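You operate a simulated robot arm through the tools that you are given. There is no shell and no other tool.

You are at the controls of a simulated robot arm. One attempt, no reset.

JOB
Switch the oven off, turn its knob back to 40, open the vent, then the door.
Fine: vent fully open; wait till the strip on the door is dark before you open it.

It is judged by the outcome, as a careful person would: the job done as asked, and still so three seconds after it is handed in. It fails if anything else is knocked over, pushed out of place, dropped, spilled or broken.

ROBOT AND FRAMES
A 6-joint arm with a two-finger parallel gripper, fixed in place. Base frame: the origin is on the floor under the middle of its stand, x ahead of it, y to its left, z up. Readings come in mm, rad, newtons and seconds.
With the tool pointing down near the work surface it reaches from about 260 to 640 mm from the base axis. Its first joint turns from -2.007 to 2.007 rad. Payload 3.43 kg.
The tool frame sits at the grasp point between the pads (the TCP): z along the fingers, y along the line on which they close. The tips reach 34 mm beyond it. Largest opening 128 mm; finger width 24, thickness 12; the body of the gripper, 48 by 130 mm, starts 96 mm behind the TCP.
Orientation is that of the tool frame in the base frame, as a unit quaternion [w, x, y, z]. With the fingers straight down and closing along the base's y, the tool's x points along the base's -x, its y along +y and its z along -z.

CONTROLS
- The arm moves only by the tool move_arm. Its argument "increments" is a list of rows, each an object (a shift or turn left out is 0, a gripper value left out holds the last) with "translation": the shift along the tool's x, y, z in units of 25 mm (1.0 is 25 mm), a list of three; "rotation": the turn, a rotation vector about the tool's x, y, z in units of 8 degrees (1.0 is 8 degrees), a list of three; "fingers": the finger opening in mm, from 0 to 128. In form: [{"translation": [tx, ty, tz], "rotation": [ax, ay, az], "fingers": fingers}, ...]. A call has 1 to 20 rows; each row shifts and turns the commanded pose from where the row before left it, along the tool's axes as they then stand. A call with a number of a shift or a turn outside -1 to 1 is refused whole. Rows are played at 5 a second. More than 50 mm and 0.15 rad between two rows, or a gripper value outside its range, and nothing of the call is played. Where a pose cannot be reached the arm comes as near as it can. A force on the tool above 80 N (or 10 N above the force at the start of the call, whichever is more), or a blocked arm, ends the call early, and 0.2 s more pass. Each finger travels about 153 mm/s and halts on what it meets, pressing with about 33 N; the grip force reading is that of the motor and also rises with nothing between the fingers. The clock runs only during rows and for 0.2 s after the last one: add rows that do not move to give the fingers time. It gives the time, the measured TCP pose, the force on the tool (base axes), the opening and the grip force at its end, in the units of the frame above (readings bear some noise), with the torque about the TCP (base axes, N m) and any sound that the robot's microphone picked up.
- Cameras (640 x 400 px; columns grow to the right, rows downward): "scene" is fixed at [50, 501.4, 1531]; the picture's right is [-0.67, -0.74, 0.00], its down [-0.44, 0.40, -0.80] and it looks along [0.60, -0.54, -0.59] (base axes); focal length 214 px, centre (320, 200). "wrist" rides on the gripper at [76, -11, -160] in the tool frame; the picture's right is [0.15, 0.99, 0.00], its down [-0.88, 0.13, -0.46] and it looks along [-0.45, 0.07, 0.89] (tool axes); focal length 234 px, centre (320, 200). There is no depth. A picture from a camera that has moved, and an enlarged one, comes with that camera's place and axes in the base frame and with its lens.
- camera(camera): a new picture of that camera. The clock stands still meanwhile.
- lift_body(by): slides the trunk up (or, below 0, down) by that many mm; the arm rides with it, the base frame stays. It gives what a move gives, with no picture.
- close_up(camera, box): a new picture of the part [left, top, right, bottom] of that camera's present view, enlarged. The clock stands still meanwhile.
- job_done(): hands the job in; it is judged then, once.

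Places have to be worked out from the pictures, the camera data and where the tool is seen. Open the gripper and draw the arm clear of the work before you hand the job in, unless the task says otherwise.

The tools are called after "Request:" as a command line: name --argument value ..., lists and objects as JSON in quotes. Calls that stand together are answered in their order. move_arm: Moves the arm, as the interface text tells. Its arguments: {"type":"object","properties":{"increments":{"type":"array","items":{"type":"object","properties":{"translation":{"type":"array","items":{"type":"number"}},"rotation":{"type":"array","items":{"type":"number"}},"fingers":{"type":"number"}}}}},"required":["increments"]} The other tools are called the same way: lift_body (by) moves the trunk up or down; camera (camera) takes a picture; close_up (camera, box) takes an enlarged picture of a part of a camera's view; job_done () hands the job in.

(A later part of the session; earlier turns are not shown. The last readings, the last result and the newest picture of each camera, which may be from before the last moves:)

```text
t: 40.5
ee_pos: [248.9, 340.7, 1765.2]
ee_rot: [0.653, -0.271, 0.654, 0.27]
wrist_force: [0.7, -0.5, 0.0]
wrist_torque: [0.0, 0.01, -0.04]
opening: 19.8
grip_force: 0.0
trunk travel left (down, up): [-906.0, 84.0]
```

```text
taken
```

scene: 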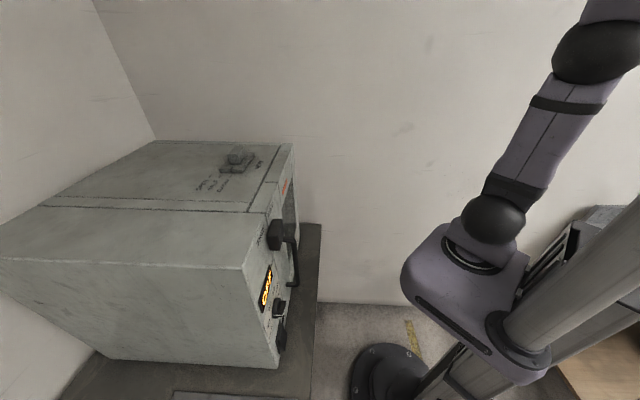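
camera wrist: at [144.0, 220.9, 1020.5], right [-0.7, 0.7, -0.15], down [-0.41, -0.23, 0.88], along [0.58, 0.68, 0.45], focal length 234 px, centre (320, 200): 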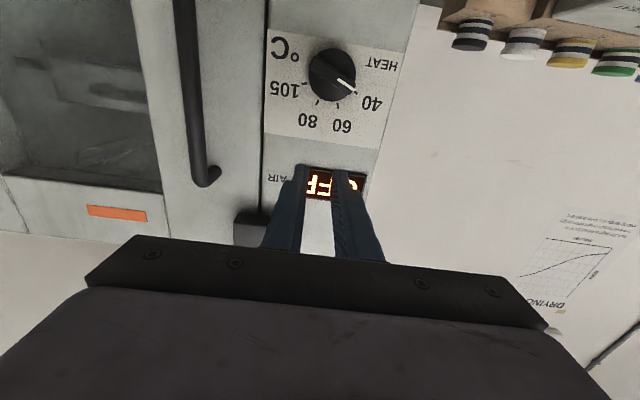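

Now I bring the arm down and over the oven top toward the vent (block estimated at P≈639, Q≈203, z≈1290), pitching to 42° below horizontal and staying above z≈1390.

Request:
move_arm --increments '[{"translation": [0.984, -0.766, 0.24], "rotation": [0, 0.375, 0], "fingers": 0}, {"translation": [0.97, -0.766, 0.291], "rotation": [0, 0.375, 0]}, {"translation": [0.9535, -0.766, 0.3415], "rotation": [0, 0.375, 0]}, {"translation": [0.934, -0.766, 0.391], "rotation": [0, 0.375, 0]}, {"translation": [0.913, -0.766, 0.439], "rotation": [0, 0.375, 0]}, {"translation": [0.888, -0.766, 0.4865], "rotation": [0, 0.375, 0]}, {"translation": [0.862, -0.766, 0.532], "rotation": [0, 0.375, 0]}, {"translation": [0.833, -0.766, 0.577], "rotation": [0, 0.375, 0]}, {"translation": [0.801, -0.766, 0.619], "rotation": [0, 0.375, 0]}, {"translation": [0.768, -0.766, 0.6605], "rotation": [0, 0.375, 0]}, {"translation": [0.732, -0.766, 0.7], "rotation": [0, 0.375, 0]}, {"translation": [0.695, -0.766, 0.737], "rotation": [0, 0.375, 0]}, {"translation": [0.655, -0.766, 0.7726], "rotation": [0, 0.375, 0]}, {"translation": [0.614, -0.766, 0.806], "rotation": [0, 0.375, 0]}, {}]'

Request:
camera --camera "wrist"

Request:
camera --camera "scene"

```text
t: 43.7
ee_pos: [501.9, 220.0, 1433.9]
ee_rot: [0.377, -0.349, 0.844, 0.155]
wrist_force: [0.1, 0.6, 0.3]
wrist_torque: [-0.01, -0.02, -0.04]
opening: 0.1
grip_force: 33.1
out of reach, approached as far as the arm can: row 3, 4, 5
trunk travel left (down, up): [-906.0, 84.0]
```

```text
taken
camera wrist: at [390.4, 93.1, 1484.1], right [-0.77, 0.63, -0.11], down [0.09, 0.27, 0.96], along [0.63, 0.73, -0.26], focal length 234 px, centre (320, 200)
```

wrist: 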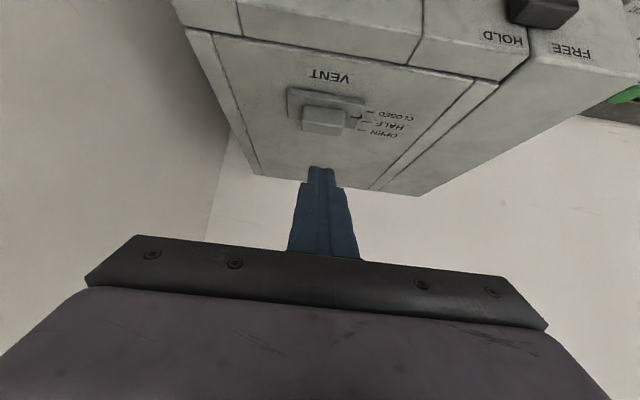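

```text
taken
```

scene: 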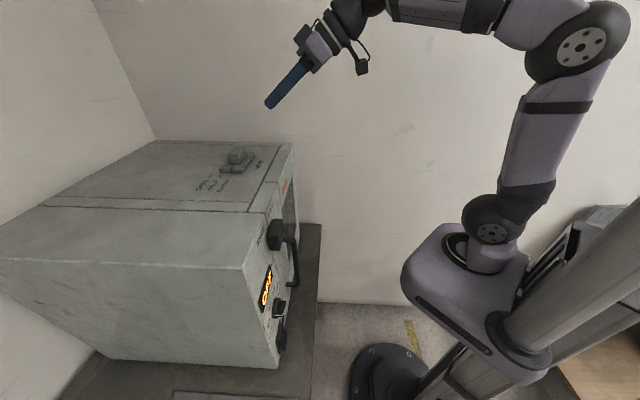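

TCP at P≈510, Q≈199, z=1434, tool squared along the slide direction. I zoom on the vent.

Request:
close_up --camera "wrist" --box '[260, 60, 440, 180]'

Request:
close_up --camera "scene" --box '[180, 130, 300, 210]'

```text
3.33 times, centred on (350, 120) of wrist
camera zoom: at [390.4, 93.1, 1484.1], right [-0.77, 0.63, -0.11], down [0.09, 0.27, 0.96], along [0.63, 0.73, -0.26], focal length 781 px, centre (220, 467)
```

zoom: 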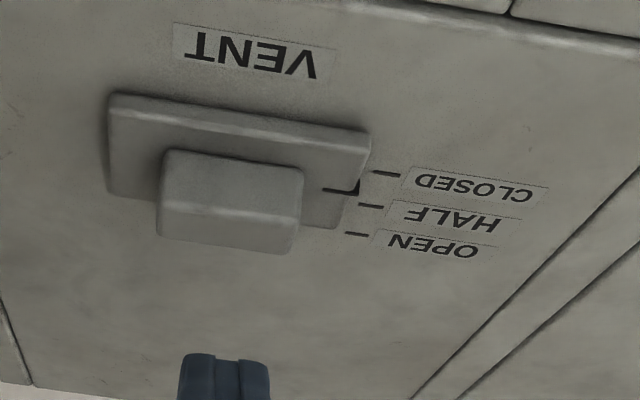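

```text
5.00 times, centred on (240, 170) of scene
camera zoom: at [50.0, 501.4, 1531.0], right [-0.67, -0.74, 0.0], down [-0.44, 0.4, -0.8], along [0.6, -0.54, -0.59], focal length 1072 px, centre (720, 350)
```

zoom: 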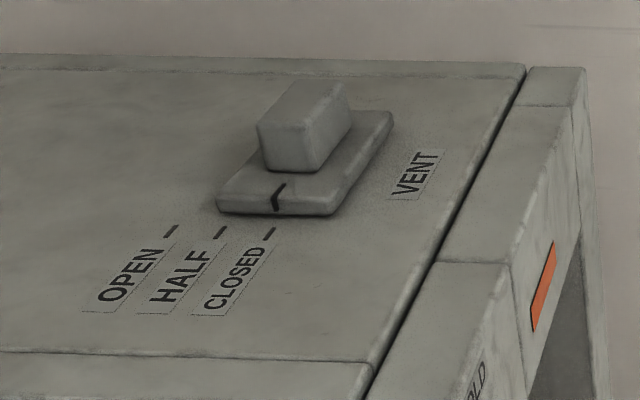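

Block measured at P 630–652, Q 168–226, z≈1270–1297 with marks CLOSED P≈635, OPEN P≈684 (49 mm travel). I raise the trunk 80 mm for reach, steepen the tool to 40° from vertical and bring the closed fingertips down just in front of the block.

Request:
lift_body --by 80

Request:
move_arm --increments '[{"rotation": [0, 1, 0]}, {"translation": [0.341, 0, 0.88]}, {"translation": [0.341, 0, 0.88]}, {"translation": [0.341, 0, 0.88]}, {"translation": [0.341, 0, 0.88]}, {"translation": [0.341, 0, 0.88]}, {"translation": [0.341, 0, 0.88]}, {"translation": [0.341, 0, 0.88]}, {"translation": [0.341, 0, 0.88]}, {"translation": [0.25, 0.08, 0.8]}, {}]'

Request:
camera --camera "wrist"

Request:
close_up --camera "scene" --box '[180, 110, 340, 210]'

```text
t: 44.9
ee_pos: [502.2, 219.3, 1512.1]
ee_rot: [0.375, -0.35, 0.844, 0.155]
wrist_force: [-0.2, -0.9, -0.5]
wrist_torque: [-0.01, -0.01, -0.01]
opening: 0.0
grip_force: 33.1
trunk travel left (down, up): [-986.0, 4.0]
```

```text
t: 47.3
ee_pos: [549.4, 269.0, 1315.5]
ee_rot: [0.317, -0.359, 0.868, 0.13]
wrist_force: [-0.2, -0.1, 0.4]
wrist_torque: [-0.01, 0.01, -0.01]
opening: 0.0
grip_force: 33.0
trunk travel left (down, up): [-986.0, 4.0]
```

```text
taken
camera wrist: at [445.0, 148.9, 1389.2], right [-0.78, 0.62, -0.09], down [0.18, 0.36, 0.92], along [0.6, 0.7, -0.39], focal length 234 px, centre (320, 200)
```

wrist: 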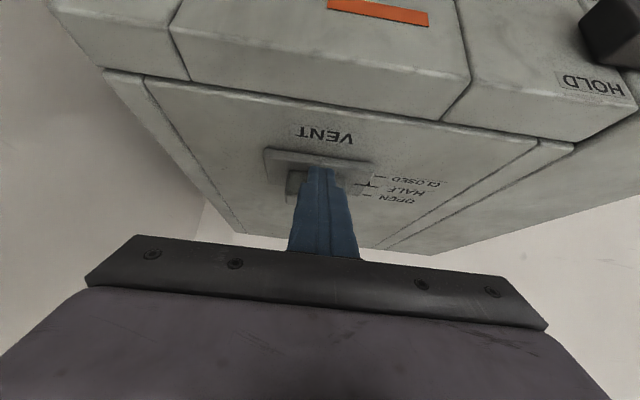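

```text
4.00 times, centred on (260, 160) of scene
camera zoom: at [50.0, 501.4, 1531.0], right [-0.67, -0.74, 0.0], down [-0.44, 0.4, -0.8], along [0.6, -0.54, -0.59], focal length 858 px, centre (560, 360)
```

zoom: 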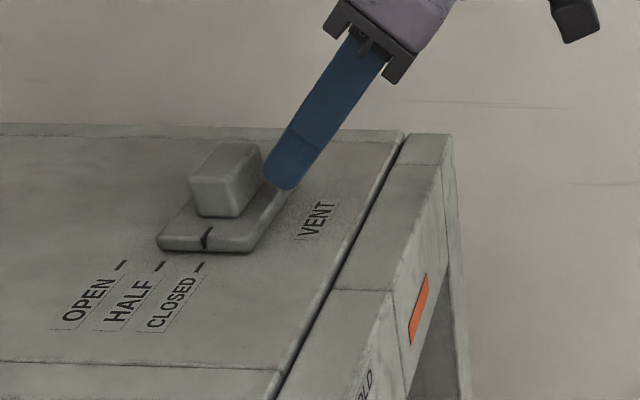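

Fingertips are just in front of the block, slightly high. I lower 8 mm and push along the slide direction in small steps.

Request:
move_arm --increments '[{"translation": [0.206, 0, 0.245]}, {"translation": [-0.306, 0, 0.257]}, {"translation": [-0.306, 0, 0.257]}, {"translation": [-0.245, 0, 0.206]}, {"translation": [-0.245, 0, 0.206]}, {}]'

Request:
close_up --camera "scene" --box '[180, 110, 340, 210]'

```text
t: 48.7
ee_pos: [574.9, 294.5, 1306.6]
ee_rot: [0.315, -0.36, 0.868, 0.131]
wrist_force: [-1.1, 0.1, 1.5]
wrist_torque: [-0.01, 0.01, 0.0]
opening: 0.0
grip_force: 33.5
trunk travel left (down, up): [-986.0, 4.0]
```

```text
4.00 times, centred on (260, 160) of scene
camera zoom: at [50.0, 501.4, 1531.0], right [-0.67, -0.74, 0.0], down [-0.44, 0.4, -0.8], along [0.6, -0.54, -0.59], focal length 858 px, centre (560, 360)
```

zoom: 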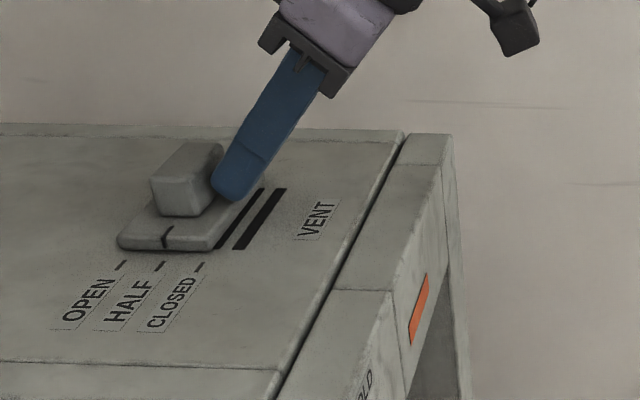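

The slider moved to HALF, revealing vent slots. I keep pushing toward OPEN, in smaller steps near the end.

Request:
move_arm --increments '[{"translation": [-0.214, 0, 0.18]}, {"translation": [-0.214, 0, 0.18]}, {"translation": [-0.214, 0, 0.18]}, {"translation": [-0.06, 0, 0.051]}, {"translation": [-0.06, 0, 0.051]}, {"translation": [-0.06, 0, 0.051]}, {}]'

Request:
close_up --camera "scene" --box '[180, 110, 340, 210]'

```text
t: 50.3
ee_pos: [593.4, 312.8, 1307.0]
ee_rot: [0.315, -0.36, 0.869, 0.13]
wrist_force: [-4.4, -4.8, 0.0]
wrist_torque: [-0.12, 0.03, -0.01]
opening: 0.0
grip_force: 32.9
trunk travel left (down, up): [-986.0, 4.0]
```

```text
4.00 times, centred on (260, 160) of scene
camera zoom: at [50.0, 501.4, 1531.0], right [-0.67, -0.74, 0.0], down [-0.44, 0.4, -0.8], along [0.6, -0.54, -0.59], focal length 858 px, centre (560, 360)
```

zoom: 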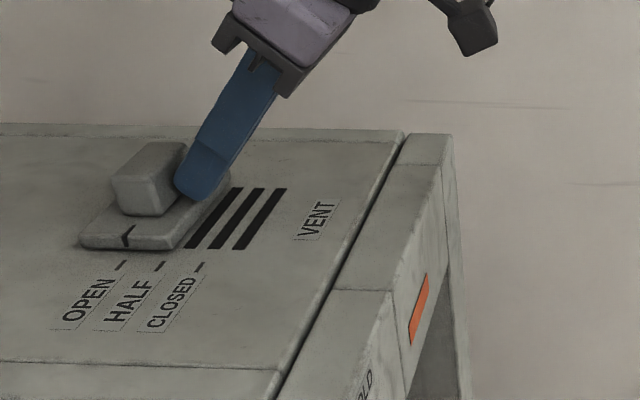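

Three slots visible; the indicator is about at OPEN but maybe 1–2 mm short. I push on gently to feel the end stop.

Request:
move_arm --increments '[{"translation": [-0.046, 0, 0.039]}, {"translation": [-0.046, 0, 0.039]}, {}]'

Request:
close_up --camera "scene" --box '[190, 130, 270, 180]'

```text
t: 51.1
ee_pos: [592.8, 313.4, 1307.0]
ee_rot: [0.315, -0.36, 0.868, 0.131]
wrist_force: [-12.3, -14.2, -4.4]
wrist_torque: [-0.52, 0.17, -0.01]
opening: 0.0
grip_force: 33.4
trunk travel left (down, up): [-986.0, 4.0]
```

```text
8.00 times, centred on (230, 155) of scene
camera zoom: at [50.0, 501.4, 1531.0], right [-0.67, -0.74, 0.0], down [-0.44, 0.4, -0.8], along [0.6, -0.54, -0.59], focal length 1716 px, centre (1040, 560)
```

zoom: 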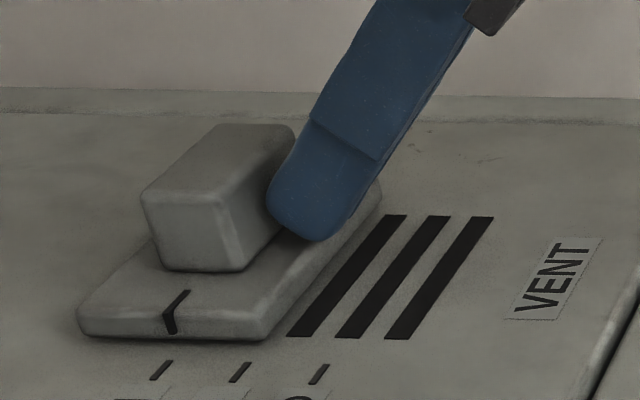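

The force rose to 19 N without further travel and the indicator sits at OPEN, so the vent is at its end stop. I back off and rise clear.

Request:
move_arm --increments '[{"translation": [0.46, 0, -0.386]}, {"translation": [0.46, 0, -0.386]}, {"translation": [-0.6, 0, -0.75]}, {"translation": [-0.6, 0, -0.75]}, {"translation": [-0.6, 0, -0.75]}, {"translation": [-0.6, 0, -0.75]}, {}]'

Request:
close_up --camera "scene" --box '[180, 110, 340, 210]'

Request:
close_up --camera "scene" --box '[220, 160, 340, 360]'

```text
t: 52.7
ee_pos: [574.4, 293.4, 1403.6]
ee_rot: [0.316, -0.358, 0.869, 0.13]
wrist_force: [-0.2, 0.3, 0.2]
wrist_torque: [0.04, 0.0, 0.02]
opening: 0.1
grip_force: 32.8
trunk travel left (down, up): [-986.0, 4.0]
```

```text
4.00 times, centred on (260, 160) of scene
camera zoom: at [50.0, 501.4, 1531.0], right [-0.67, -0.74, 0.0], down [-0.44, 0.4, -0.8], along [0.6, -0.54, -0.59], focal length 858 px, centre (560, 360)
```

zoom: 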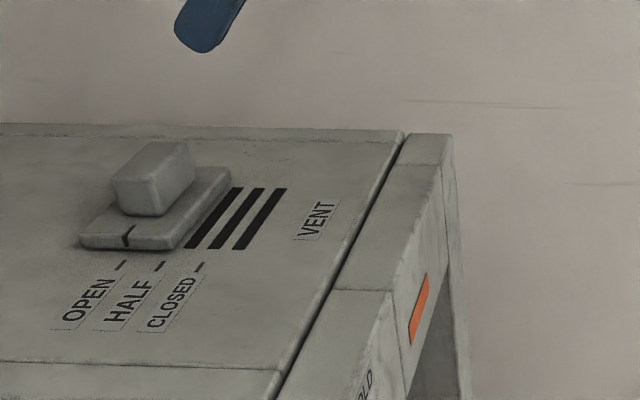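

```text
2.00 times, centred on (280, 260) of scene
camera zoom: at [50.0, 501.4, 1531.0], right [-0.67, -0.74, 0.0], down [-0.44, 0.4, -0.8], along [0.6, -0.54, -0.59], focal length 429 px, centre (400, 80)
```

zoom: 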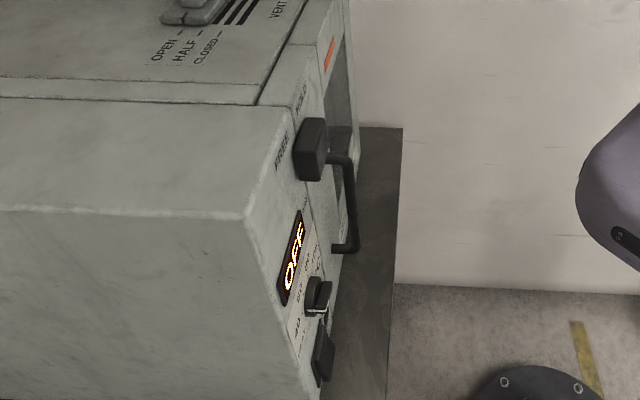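

Vent is open, knob on 40, display OFF; the strip is still orange. While it cools I bring the arm back in front of the oven: first back off over the top edge toward Q≈48 and rise.

Request:
move_arm --increments '[{"translation": [0.628, 0.755, -0.527]}, {"translation": [0.628, 0.755, -0.527]}, {"translation": [0.628, 0.755, -0.527]}, {"translation": [0.628, 0.755, -0.527]}, {"translation": [0.628, 0.755, -0.527]}, {"translation": [0.628, 0.755, -0.527]}, {"translation": [0.628, 0.755, -0.527]}, {"translation": [0.628, 0.755, -0.527]}, {"translation": [-0.643, 0, -0.766]}, {"translation": [-0.643, 0, -0.766]}, {"translation": [-0.643, 0, -0.766]}, {"translation": [-0.643, 0, -0.766]}, {"translation": [-0.643, 0, -0.766]}, {"translation": [-0.643, 0, -0.766]}, {"translation": [-0.643, 0, -0.766]}, {"translation": [-0.643, 0, -0.766]}]'

```text
t: 56.1
ee_pos: [351.5, 285.6, 1603.0]
ee_rot: [0.315, -0.36, 0.868, 0.131]
wrist_force: [-0.1, 0.4, -0.4]
wrist_torque: [-0.02, -0.02, 0.03]
opening: 0.0
grip_force: 33.5
trunk travel left (down, up): [-986.0, 4.0]
```

Reached P≈450, Q≈47, z=1603 with no reach trouble. Now I pitch to horizontal while rising.

Request:
move_arm --increments '[{"translation": [-0.438, 0, -0.677], "rotation": [0, -0.521, 0]}, {"translation": [-0.486, 0, -0.643], "rotation": [0, -0.521, 0]}, {"translation": [-0.531, 0, -0.607], "rotation": [0, -0.521, 0]}, {"translation": [-0.574, 0, -0.566], "rotation": [0, -0.521, 0]}, {"translation": [-0.614, 0, -0.523], "rotation": [0, -0.521, 0]}, {"translation": [-0.65, 0, -0.478], "rotation": [0, -0.521, 0]}, {"translation": [-0.683, 0, -0.429], "rotation": [0, -0.521, 0]}, {"translation": [-0.712, 0, -0.378], "rotation": [0, -0.521, 0]}, {"translation": [-0.738, 0, -0.325], "rotation": [0, -0.521, 0]}, {"translation": [-0.759, 0, -0.27], "rotation": [0, -0.521, 0]}, {"translation": [-0.777, 0, -0.214], "rotation": [0, -0.521, 0]}, {"translation": [-0.79, 0, -0.158], "rotation": [0, -0.521, 0]}, {}]'

Request:
close_up --camera "scene" --box '[220, 160, 340, 360]'

```text
t: 58.9
ee_pos: [329.6, 263.5, 1842.0]
ee_rot: [0.654, -0.271, 0.653, 0.271]
wrist_force: [-0.1, 0.7, 0.6]
wrist_torque: [-0.02, 0.04, 0.01]
opening: 0.0
grip_force: 32.8
trunk travel left (down, up): [-986.0, 4.0]
```

```text
2.00 times, centred on (280, 260) of scene
camera zoom: at [50.0, 501.4, 1531.0], right [-0.67, -0.74, 0.0], down [-0.44, 0.4, -0.8], along [0.6, -0.54, -0.59], focal length 429 px, centre (400, 80)
```

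zoom: 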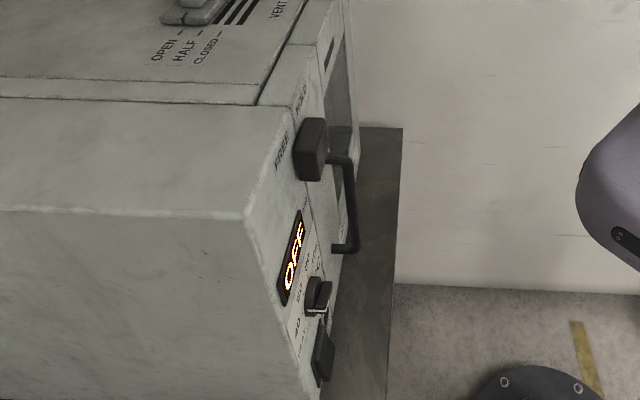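

The strip at the top of the door looks dark now. I verify with a close-up.

Request:
close_up --camera "scene" --box '[260, 160, 320, 220]'

Request:
lift_body --by -400

Request:
camera --camera "wrist"

```text
6.67 times, centred on (290, 190) of scene
camera zoom: at [50.0, 501.4, 1531.0], right [-0.67, -0.74, 0.0], down [-0.44, 0.4, -0.8], along [0.6, -0.54, -0.59], focal length 1430 px, centre (520, 267)
```

zoom: 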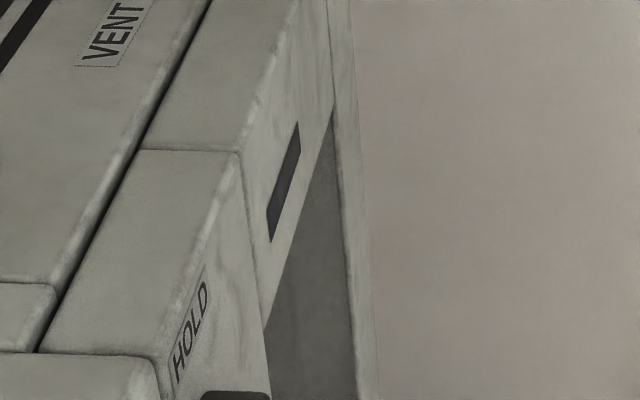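

```text
t: 62.7
ee_pos: [331.3, 263.2, 1443.7]
ee_rot: [0.653, -0.271, 0.653, 0.271]
wrist_force: [0.2, 0.0, 0.2]
wrist_torque: [0.01, -0.01, 0.0]
opening: 0.0
grip_force: 33.3
trunk travel left (down, up): [-586.0, 404.0]
```

```text
taken
camera wrist: at [225.3, 144.2, 1367.2], right [-0.7, 0.7, -0.15], down [-0.41, -0.23, 0.88], along [0.58, 0.68, 0.45], focal length 234 px, centre (320, 200)
```

wrist: 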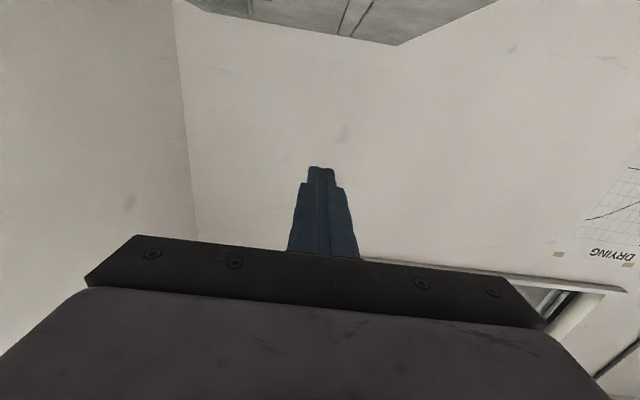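

The strip is dark. I lower another 225 mm to stand in front of the latch height and look at it closely.

Request:
lift_body --by -225

Request:
camera --camera "wrist"

Request:
close_up --camera "wrist" --box '[280, 60, 480, 220]'

Request:
close_up --camera "scene" --box '[240, 180, 340, 280]'

```text
t: 65.1
ee_pos: [330.3, 264.9, 1218.6]
ee_rot: [0.654, -0.27, 0.653, 0.27]
wrist_force: [0.6, -0.1, 0.2]
wrist_torque: [0.01, 0.01, 0.01]
opening: 0.0
grip_force: 33.1
trunk travel left (down, up): [-361.0, 629.0]
```

```text
taken
camera wrist: at [225.3, 144.2, 1142.2], right [-0.7, 0.7, -0.15], down [-0.41, -0.23, 0.88], along [0.58, 0.68, 0.45], focal length 234 px, centre (320, 200)
```

wrist: 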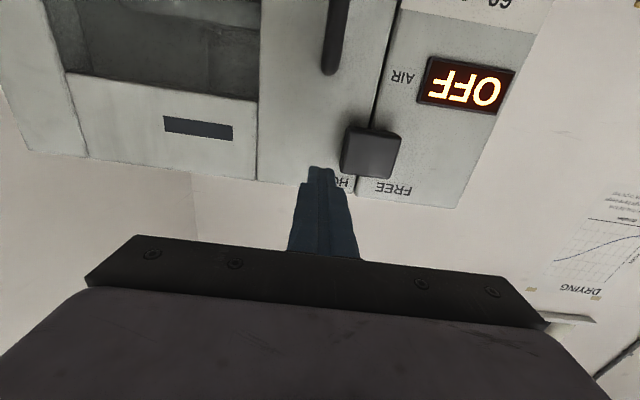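

```text
2.50 times, centred on (380, 140) of wrist
camera zoom: at [225.3, 144.2, 1142.2], right [-0.7, 0.7, -0.15], down [-0.41, -0.23, 0.88], along [0.58, 0.68, 0.45], focal length 585 px, centre (170, 350)
```

zoom: 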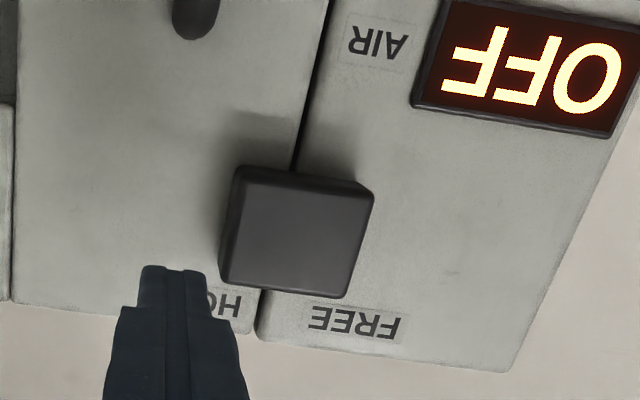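

```text
4.00 times, centred on (290, 230) of scene
camera zoom: at [50.0, 501.4, 1531.0], right [-0.67, -0.74, 0.0], down [-0.44, 0.4, -0.8], along [0.6, -0.54, -0.59], focal length 858 px, centre (440, 80)
```

zoom: 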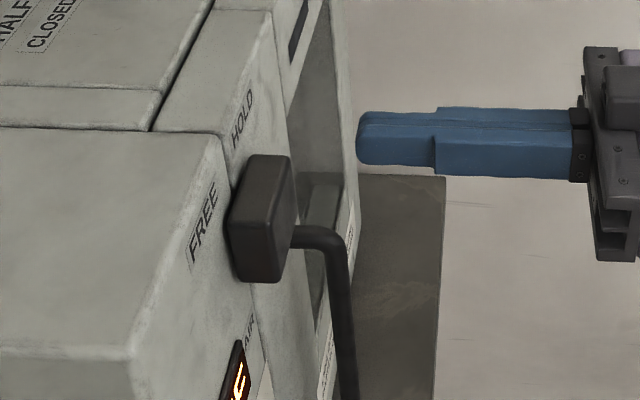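

Strip dark, display OFF. The latch block spans Q -29..25, z 1181–1221, front P≈484, straddling the seam; FREE is to its left. I lower to z≈1201, insert the closed fingertips right of the block to P≈500, and push it left.

Request:
move_arm --increments '[{"translation": [0.7, 0, 0]}, {"translation": [0, 0, 0.7]}, {"translation": [0, 0, 0.7]}, {"translation": [0, 0, 0.44]}, {}]'

Request:
close_up --camera "wrist" --box '[260, 60, 460, 220]'

Request:
close_up --camera "scene" --box '[240, 180, 340, 280]'

```text
t: 66.3
ee_pos: [369.4, 302.7, 1211.8]
ee_rot: [0.653, -0.27, 0.653, 0.271]
wrist_force: [-0.3, 0.0, 0.2]
wrist_torque: [0.01, 0.02, 0.0]
opening: 0.3
grip_force: 33.3
out of reach, approached as far as the arm can: row 1
trunk travel left (down, up): [-361.0, 629.0]
```

```text
2.50 times, centred on (360, 140) of wrist
camera zoom: at [264.4, 182.9, 1134.9], right [-0.7, 0.7, -0.15], down [-0.41, -0.23, 0.88], along [0.58, 0.68, 0.45], focal length 585 px, centre (220, 350)
```

zoom: 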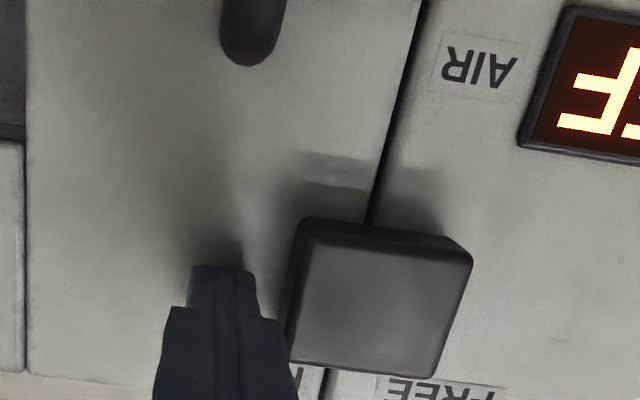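

```text
4.00 times, centred on (290, 230) of scene
camera zoom: at [50.0, 501.4, 1531.0], right [-0.67, -0.74, 0.0], down [-0.44, 0.4, -0.8], along [0.6, -0.54, -0.59], focal length 858 px, centre (440, 80)
```

zoom: 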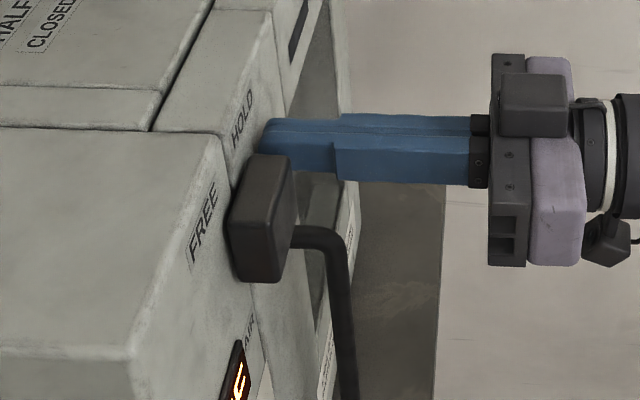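

Fingertips ended a bit deep (P≈509) and high (z≈1211). I back off 6 mm and lower 9 mm, then push the block left in 10 mm steps.

Request:
move_arm --increments '[{"translation": [0, 0, -0.24]}, {"translation": [0.36, 0, 0]}, {"translation": [0, 0.36, 0]}, {"translation": [0, 0.4, 0]}, {"translation": [0, 0.4, 0]}, {}]'

Request:
close_up --camera "wrist" --box '[260, 60, 460, 220]'

Request:
close_up --camera "scene" --box '[240, 180, 340, 280]'

```text
t: 67.7
ee_pos: [344.4, 317.5, 1201.4]
ee_rot: [0.653, -0.27, 0.654, 0.27]
wrist_force: [0.8, -0.2, -0.9]
wrist_torque: [-0.02, 0.02, 0.02]
opening: 0.2
grip_force: 32.6
trunk travel left (down, up): [-361.0, 629.0]
```

```text
2.50 times, centred on (360, 140) of wrist
camera zoom: at [239.1, 198.7, 1126.3], right [-0.7, 0.7, -0.15], down [-0.41, -0.23, 0.88], along [0.58, 0.68, 0.45], focal length 585 px, centre (220, 350)
```

zoom: 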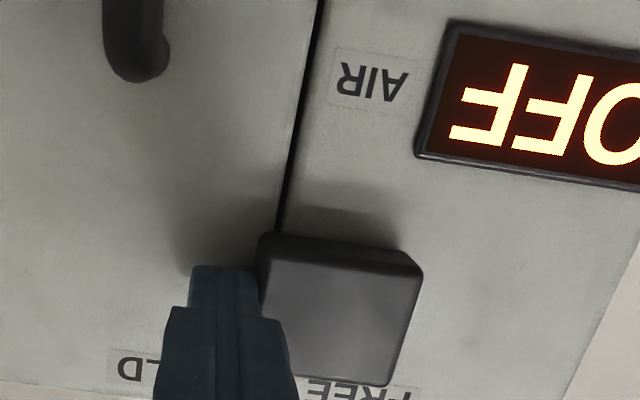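

```text
4.00 times, centred on (290, 230) of scene
camera zoom: at [50.0, 501.4, 1531.0], right [-0.67, -0.74, 0.0], down [-0.44, 0.4, -0.8], along [0.6, -0.54, -0.59], focal length 858 px, centre (440, 80)
```

zoom: 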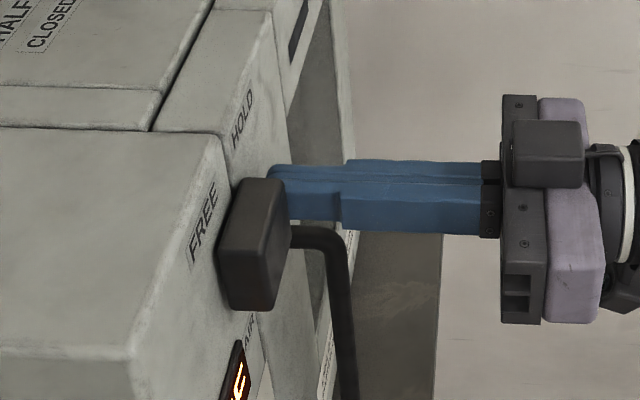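

The block slides left freely. I continue toward FREE in small steps until it stops.

Request:
move_arm --increments '[{"translation": [0, 0.3, 0]}, {"translation": [0, 0.3, 0]}, {"translation": [0, 0.3, 0]}, {"translation": [0, 0.15, 0]}, {"translation": [0, 0.1, 0]}, {}]'

Request:
close_up --camera "wrist" --box '[260, 60, 460, 220]'

Request:
close_up --camera "scene" --box '[240, 180, 340, 280]'

```text
t: 69.1
ee_pos: [329.6, 332.0, 1201.3]
ee_rot: [0.654, -0.268, 0.655, 0.269]
wrist_force: [21.5, -23.4, -3.9]
wrist_torque: [-0.09, 0.03, -0.8]
opening: 0.0
grip_force: 33.2
trunk travel left (down, up): [-361.0, 629.0]
```

```text
2.50 times, centred on (360, 140) of wrist
camera zoom: at [223.8, 213.6, 1126.3], right [-0.69, 0.71, -0.15], down [-0.42, -0.23, 0.88], along [0.59, 0.67, 0.45], focal length 585 px, centre (220, 350)
```

zoom: 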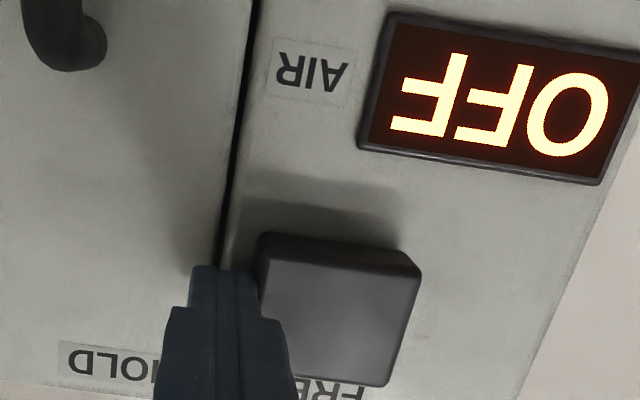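

```text
4.00 times, centred on (290, 230) of scene
camera zoom: at [50.0, 501.4, 1531.0], right [-0.67, -0.74, 0.0], down [-0.44, 0.4, -0.8], along [0.6, -0.54, -0.59], focal length 858 px, centre (440, 80)
```

zoom: 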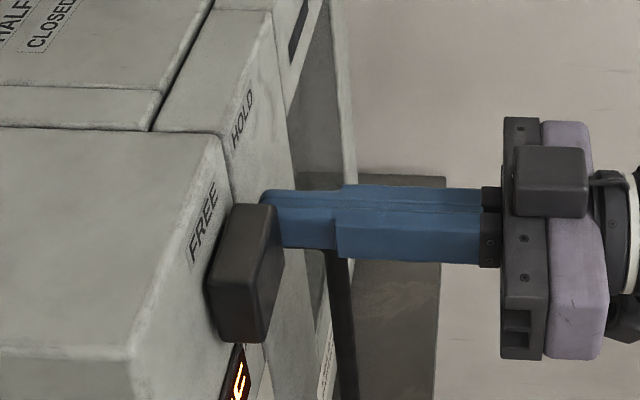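

The latch stopped at FREE (its right edge is now ~12 mm left of the seam). I relieve the contact, back out, then descend with the tool pitching to 30° below horizontal toward the handle (bar at about P 465, Q 48, z 930–1135).

Request:
move_arm --increments '[{"translation": [0, -0.2, 0]}, {"translation": [0, 0, -0.7]}, {"translation": [0, 0, -0.7]}, {"translation": [0, 0, -0.4]}, {"translation": [0.92, 0, -0.12], "rotation": [0, 0.625, 0]}, {"translation": [0.927, 0, -0.039], "rotation": [0, 0.625, 0]}, {"translation": [0.927, 0, 0.042], "rotation": [0, 0.625, 0]}, {"translation": [0.92, 0, 0.122], "rotation": [0, 0.625, 0]}, {"translation": [0.906, 0, 0.202], "rotation": [0, 0.625, 0]}, {"translation": [0.884, 0, 0.28], "rotation": [0, 0.625, 0]}, {}]'

Request:
camera --camera "wrist"

Request:
close_up --camera "scene" --box '[220, 160, 420, 310]'

```text
t: 71.5
ee_pos: [284.6, 293.5, 1068.5]
ee_rot: [0.461, -0.332, 0.8, 0.191]
wrist_force: [-0.1, 1.0, 0.0]
wrist_torque: [-0.01, 0.01, 0.01]
opening: 0.3
grip_force: 33.4
out of reach, approached as far as the arm can: row 4
trunk travel left (down, up): [-361.0, 629.0]
```

```text
taken
camera wrist: at [167.8, 162.0, 1082.4], right [-0.75, 0.65, -0.13], down [-0.06, 0.13, 0.99], along [0.66, 0.75, -0.06], focal length 234 px, centre (320, 200)
```

wrist: 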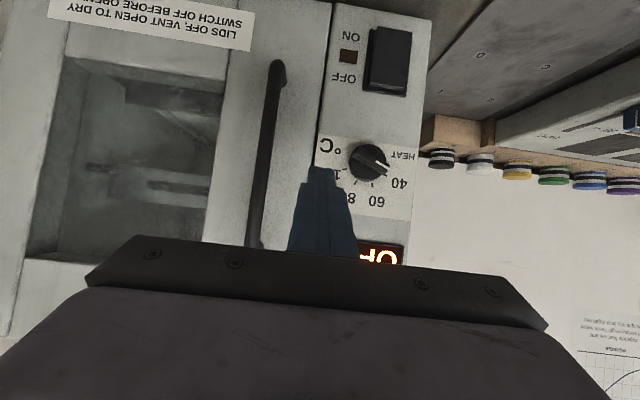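

```text
2.67 times, centred on (320, 235) of scene
camera zoom: at [50.0, 501.4, 1531.0], right [-0.67, -0.74, 0.0], down [-0.44, 0.4, -0.8], along [0.6, -0.54, -0.59], focal length 572 px, centre (320, 107)
```

zoom: 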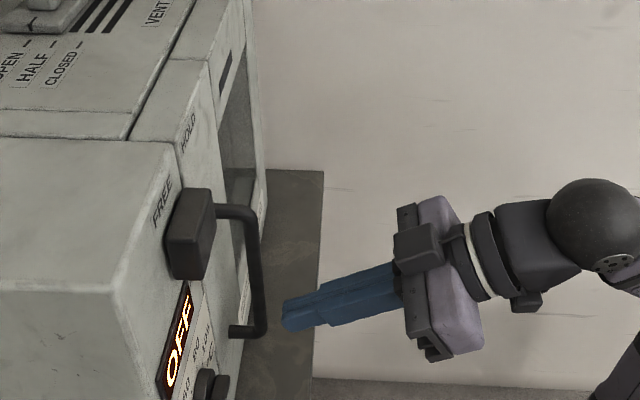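

Tool at θ=60°, P≈409, Q≈-6.5, z≈1068. I zoom in on the handle bar for its exact Q before gripping.

Request:
close_up --camera "wrist" --box '[200, 40, 360, 250]'

Request:
close_up --camera "scene" --box '[270, 220, 350, 300]'

```text
1.90 times, centred on (280, 145) of wrist
camera zoom: at [167.8, 162.0, 1082.4], right [-0.75, 0.65, -0.13], down [-0.06, 0.13, 0.99], along [0.66, 0.75, -0.06], focal length 446 px, centre (396, 305)
```

zoom: 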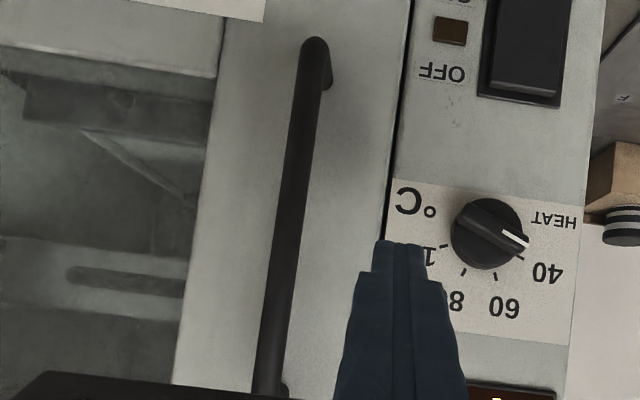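

```text
5.00 times, centred on (310, 260) of scene
camera zoom: at [50.0, 501.4, 1531.0], right [-0.67, -0.74, 0.0], down [-0.44, 0.4, -0.8], along [0.6, -0.54, -0.59], focal length 1072 px, centre (370, -100)
```

zoom: 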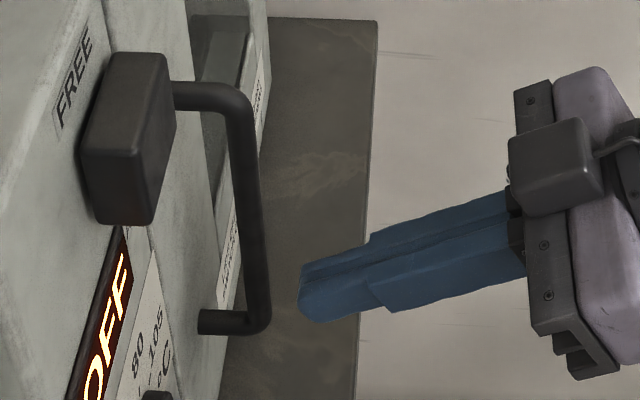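

Bar at Q≈47.5, P≈465. I open the fingers to 60 mm, shift to Q 47.5 and advance to straddle the bar.

Request:
move_arm --increments '[{"translation": [0, -0.72, 0], "fingers": 60}, {"translation": [0, -0.72, 0]}, {"translation": [0, -0.72, 0]}, {}]'

Request:
camera --camera "wrist"

```text
t: 72.5
ee_pos: [324.6, 257.5, 1071.4]
ee_rot: [0.461, -0.331, 0.801, 0.191]
wrist_force: [-0.6, 0.3, -0.4]
wrist_torque: [-0.03, 0.03, 0.02]
opening: 60.2
grip_force: 0.0
out of reach, approached as far as the arm can: row 2
trunk travel left (down, up): [-361.0, 629.0]
```

```text
taken
camera wrist: at [208.1, 125.9, 1085.5], right [-0.75, 0.65, -0.13], down [-0.06, 0.13, 0.99], along [0.66, 0.75, -0.06], focal length 234 px, centre (320, 200)
```

wrist: 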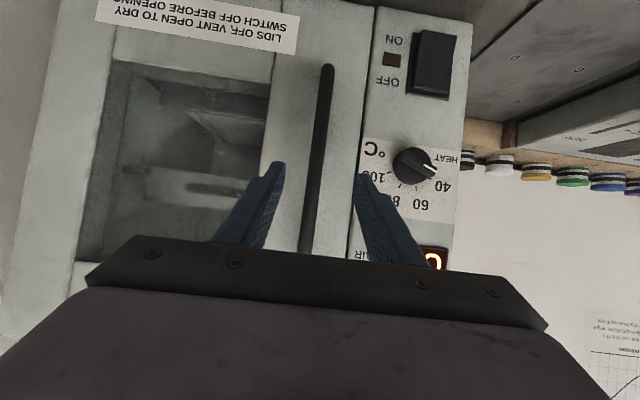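

The bar is centred between the open fingers. I advance 53 mm and close on it.

Request:
move_arm --increments '[{"translation": [-0.353, 0, 0.612]}, {"translation": [-0.353, 0, 0.612]}, {"translation": [-0.353, 0, 0.612]}, {}]'

Request:
close_up --camera "wrist" --box '[220, 60, 420, 260]'

Request:
close_up --camera "scene" --box '[270, 200, 370, 300]'

```text
t: 73.5
ee_pos: [362.2, 294.1, 1069.6]
ee_rot: [0.462, -0.332, 0.8, 0.191]
wrist_force: [-0.3, -0.2, -0.6]
wrist_torque: [-0.03, 0.02, -0.03]
opening: 60.1
grip_force: 0.1
trunk travel left (down, up): [-361.0, 629.0]
```

```text
2.00 times, centred on (320, 160) of wrist
camera zoom: at [245.7, 163.5, 1084.5], right [-0.75, 0.65, -0.13], down [-0.06, 0.12, 0.99], along [0.66, 0.75, -0.06], focal length 468 px, centre (320, 280)
```

zoom: 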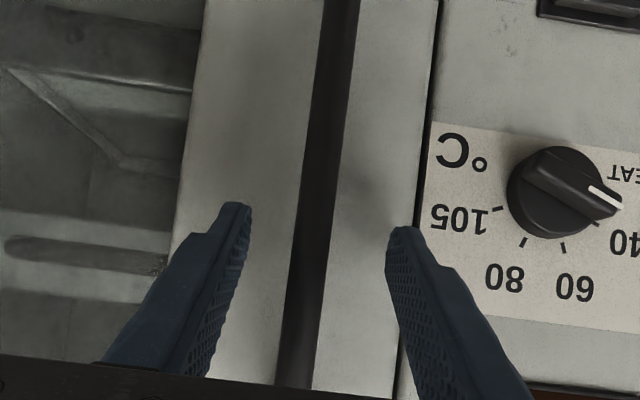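

```text
4.00 times, centred on (320, 250) of scene
camera zoom: at [50.0, 501.4, 1531.0], right [-0.67, -0.74, 0.0], down [-0.44, 0.4, -0.8], along [0.6, -0.54, -0.59], focal length 858 px, centre (320, 0)
```

zoom: 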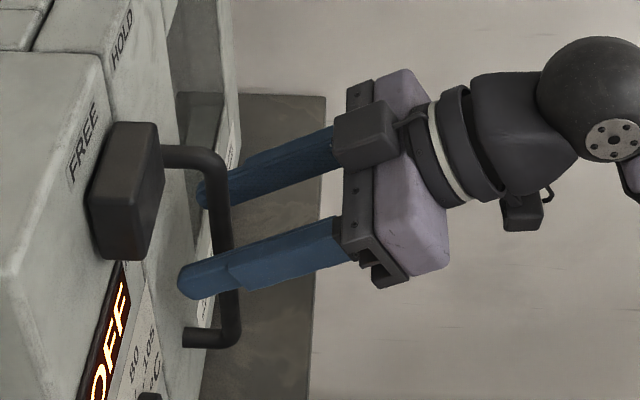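

The bar lies between the fingers. I close the gripper on it.

Request:
move_arm --increments '[{"fingers": 0}, {}, {}]'

Request:
close_up --camera "scene" --box '[270, 160, 330, 220]'

```text
t: 74.3
ee_pos: [365.8, 291.5, 1069.3]
ee_rot: [0.462, -0.331, 0.8, 0.191]
wrist_force: [13.5, -11.1, 2.2]
wrist_torque: [-0.22, 0.09, -0.25]
opening: 14.8
grip_force: 45.0
trunk travel left (down, up): [-361.0, 629.0]
```

```text
6.67 times, centred on (300, 190) of scene
camera zoom: at [50.0, 501.4, 1531.0], right [-0.67, -0.74, 0.0], down [-0.44, 0.4, -0.8], along [0.6, -0.54, -0.59], focal length 1430 px, centre (453, 267)
```

zoom: 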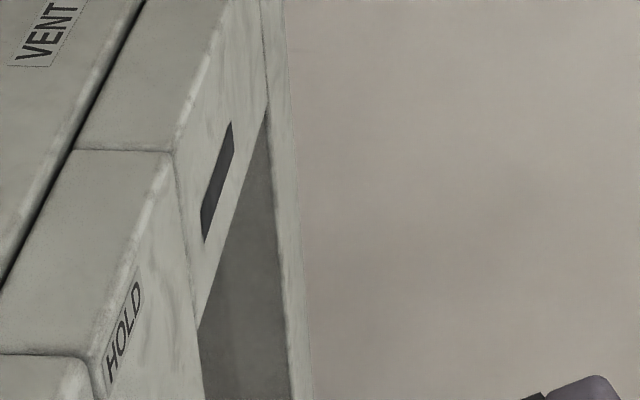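

Grip is firm (14.8 mm bar); the bar sits at Q≈52. I start pulling the door open gently along its arc, easing the tool pitch for reach, three steps first.

Request:
move_arm --increments '[{"translation": [0.2, -0.2, -0.346], "rotation": [0, 0.156, 0]}, {"translation": [0.2075, -0.2, -0.342], "rotation": [0, 0.156, 0]}, {"translation": [0.215, -0.12, -0.337], "rotation": [0, 0.156, 0]}, {}]'

Request:
camera --camera "scene"

```text
t: 75.3
ee_pos: [348.9, 265.0, 1070.8]
ee_rot: [0.436, -0.337, 0.814, 0.181]
wrist_force: [0.0, 0.3, 3.3]
wrist_torque: [0.37, -0.61, 0.15]
opening: 14.6
grip_force: 45.1
trunk travel left (down, up): [-361.0, 629.0]
```

```text
taken
```

scene: 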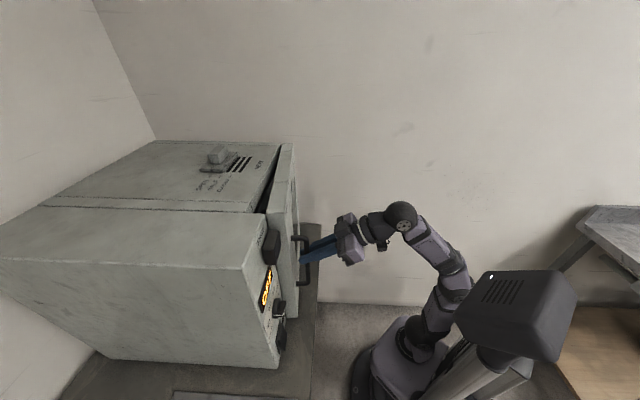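

The door is opening with almost no resistance (P 434, Q 59). I continue pulling along the arc.

Request:
move_arm --increments '[{"translation": [0.222, -0.12, -0.333], "rotation": [0, 0.156, 0]}, {"translation": [0.229, -0.13, -0.328], "rotation": [0, 0.156, 0]}, {"translation": [0.2365, -0.14, -0.323], "rotation": [0, 0.156, 0]}, {"translation": [0.2435, -0.15, -0.317], "rotation": [0, 0.156, 0]}, {"translation": [0.25, -0.16, -0.312], "rotation": [0, 0.156, 0]}, {}]'

Request:
camera --camera "scene"

Request:
camera --camera "wrist"

```text
t: 76.7
ee_pos: [327.9, 216.9, 1071.5]
ee_rot: [0.393, -0.346, 0.837, 0.162]
wrist_force: [4.4, -0.5, 12.9]
wrist_torque: [0.47, -0.75, -0.11]
opening: 14.6
grip_force: 45.0
trunk travel left (down, up): [-361.0, 629.0]
```

```text
taken
```

scene: 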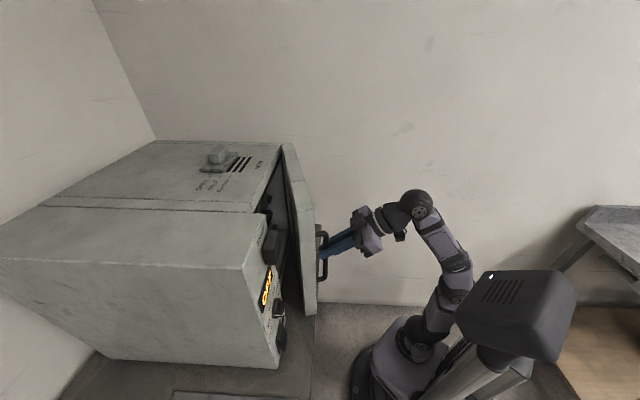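

```text
taken
camera wrist: at [213.5, 88.2, 1115.2], right [-0.76, 0.64, -0.11], down [0.06, 0.24, 0.97], along [0.64, 0.73, -0.22], focal length 234 px, centre (320, 200)
```

wrist: 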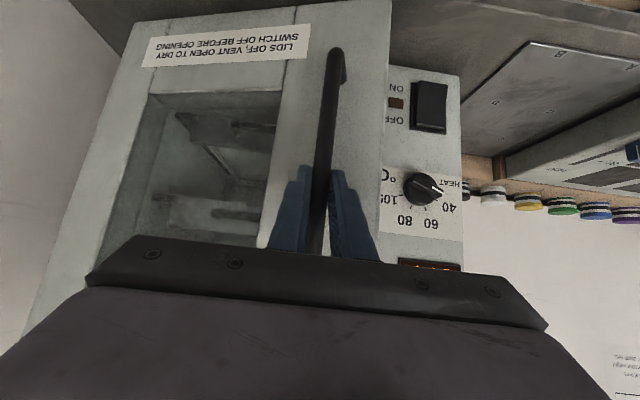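

Door is ~17° open at P 385, Q 78; fitted hinge about (P 510, Q 325). I keep following the arc five more steps.

Request:
move_arm --increments '[{"translation": [0.273, -0.228, -0.325]}, {"translation": [0.278, -0.256, -0.331]}, {"translation": [0.26, -0.264, -0.309]}, {"translation": [0.249, -0.28, -0.297]}, {"translation": [0.244, -0.3, -0.291]}, {}]'

Request:
camera --camera "scene"

```text
t: 78.1
ee_pos: [312.2, 157.4, 1070.3]
ee_rot: [0.392, -0.347, 0.837, 0.161]
wrist_force: [-3.5, 1.1, 14.0]
wrist_torque: [0.11, -0.33, 0.06]
opening: 14.9
grip_force: 45.4
trunk travel left (down, up): [-361.0, 629.0]
```

```text
taken
```

scene: 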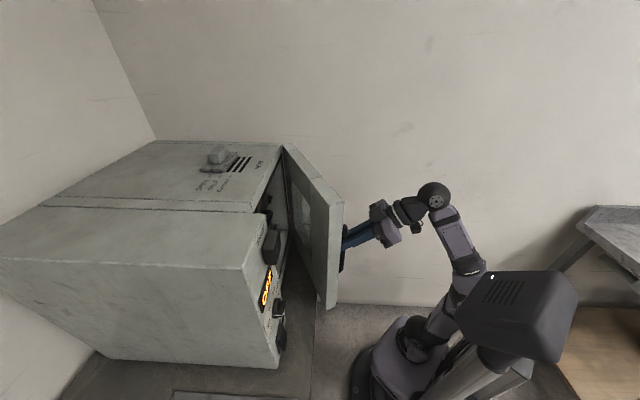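

Forces stay small and the door is ~30° open. I continue along the arc to about 45°.

Request:
move_arm --increments '[{"translation": [0.234, -0.312, -0.279]}, {"translation": [0.224, -0.332, -0.267]}, {"translation": [0.216, -0.344, -0.257]}, {"translation": [0.206, -0.356, -0.245]}, {"translation": [0.198, -0.376, -0.236]}, {"translation": [0.185, -0.384, -0.221]}, {}]'

Request:
camera --camera "scene"

Request:
camera --camera "wrist"

```text
t: 79.7
ee_pos: [310.3, 85.6, 1070.7]
ee_rot: [0.391, -0.347, 0.837, 0.161]
wrist_force: [-24.3, -2.7, 8.3]
wrist_torque: [-0.55, 0.17, 0.18]
opening: 14.5
grip_force: 45.0
trunk travel left (down, up): [-361.0, 629.0]
```

```text
taken
```

scene: 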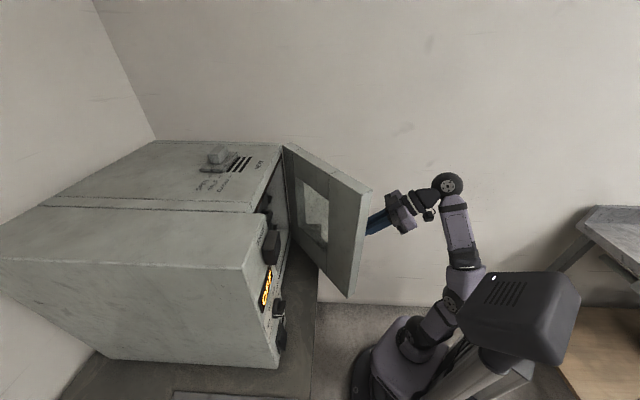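

```text
taken
camera wrist: at [198.4, -42.9, 1115.3], right [-0.77, 0.63, -0.11], down [0.06, 0.25, 0.97], along [0.64, 0.73, -0.23], focal length 234 px, centre (320, 200)
```

wrist: 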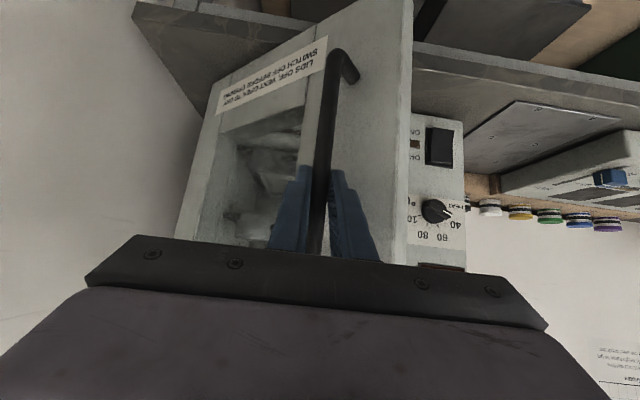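

Door ~40° open; the force shows the true radius is a bit larger (hinge nearer Q≈350). I adjust the arc and continue four more steps.

Request:
move_arm --increments '[{"translation": [0.296, -0.32, -0.352]}, {"translation": [0.193, -0.44, -0.23]}, {"translation": [0.182, -0.448, -0.217]}, {"translation": [0.17, -0.464, -0.202]}, {}]'

Request:
camera --camera "scene"

```text
t: 80.9
ee_pos: [320.5, 33.8, 1070.4]
ee_rot: [0.393, -0.346, 0.837, 0.16]
wrist_force: [-9.7, -3.7, 14.0]
wrist_torque: [-0.65, 0.55, -0.07]
opening: 14.6
grip_force: 45.0
trunk travel left (down, up): [-361.0, 629.0]
```

```text
taken
```

scene: 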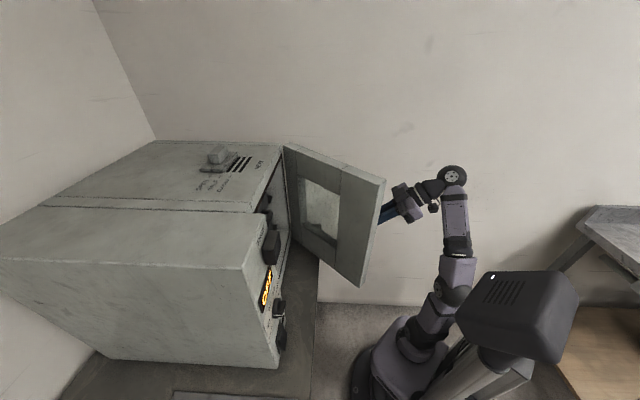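

About 51° open, forces small. I continue five more steps along the arc.

Request:
move_arm --increments '[{"translation": [0.157, -0.472, -0.187]}, {"translation": [0.144, -0.484, -0.171]}, {"translation": [0.129, -0.492, -0.153]}, {"translation": [0.116, -0.5, -0.138]}, {"translation": [0.103, -0.508, -0.122]}, {}]'

Request:
camera --camera "scene"

Request:
camera --camera "wrist"

```text
t: 82.3
ee_pos: [352.6, -18.7, 1055.7]
ee_rot: [0.395, -0.346, 0.836, 0.161]
wrist_force: [-27.1, -16.4, 24.8]
wrist_torque: [0.01, -0.05, -0.04]
opening: 15.0
grip_force: 45.3
out of reach, approached as far as the arm can: row 1, 2, 3, 4, 5
trunk travel left (down, up): [-361.0, 629.0]
```

```text
taken
```

scene: 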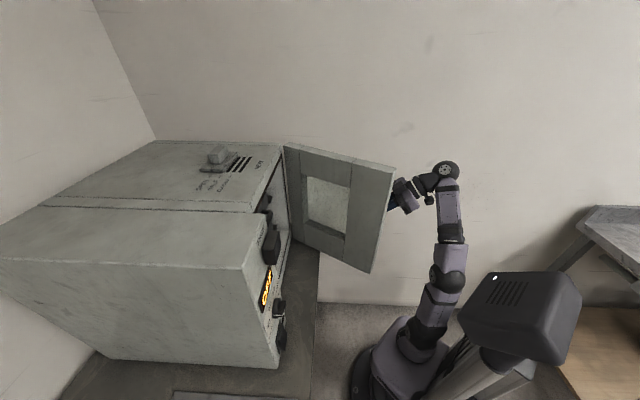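

```text
taken
camera wrist: at [240.3, -145.8, 1099.7], right [-0.76, 0.64, -0.12], down [0.05, 0.24, 0.97], along [0.65, 0.73, -0.22], focal length 234 px, centre (320, 200)
```

wrist: 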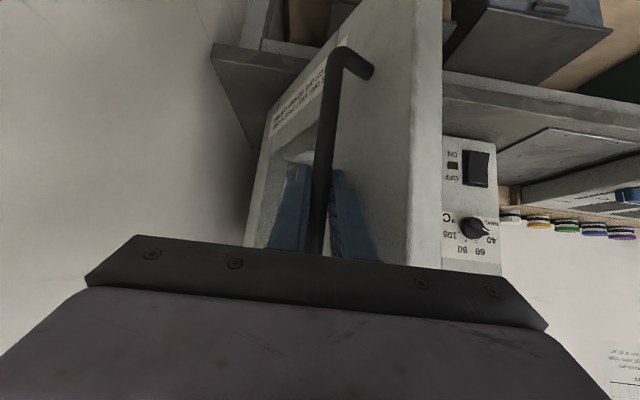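

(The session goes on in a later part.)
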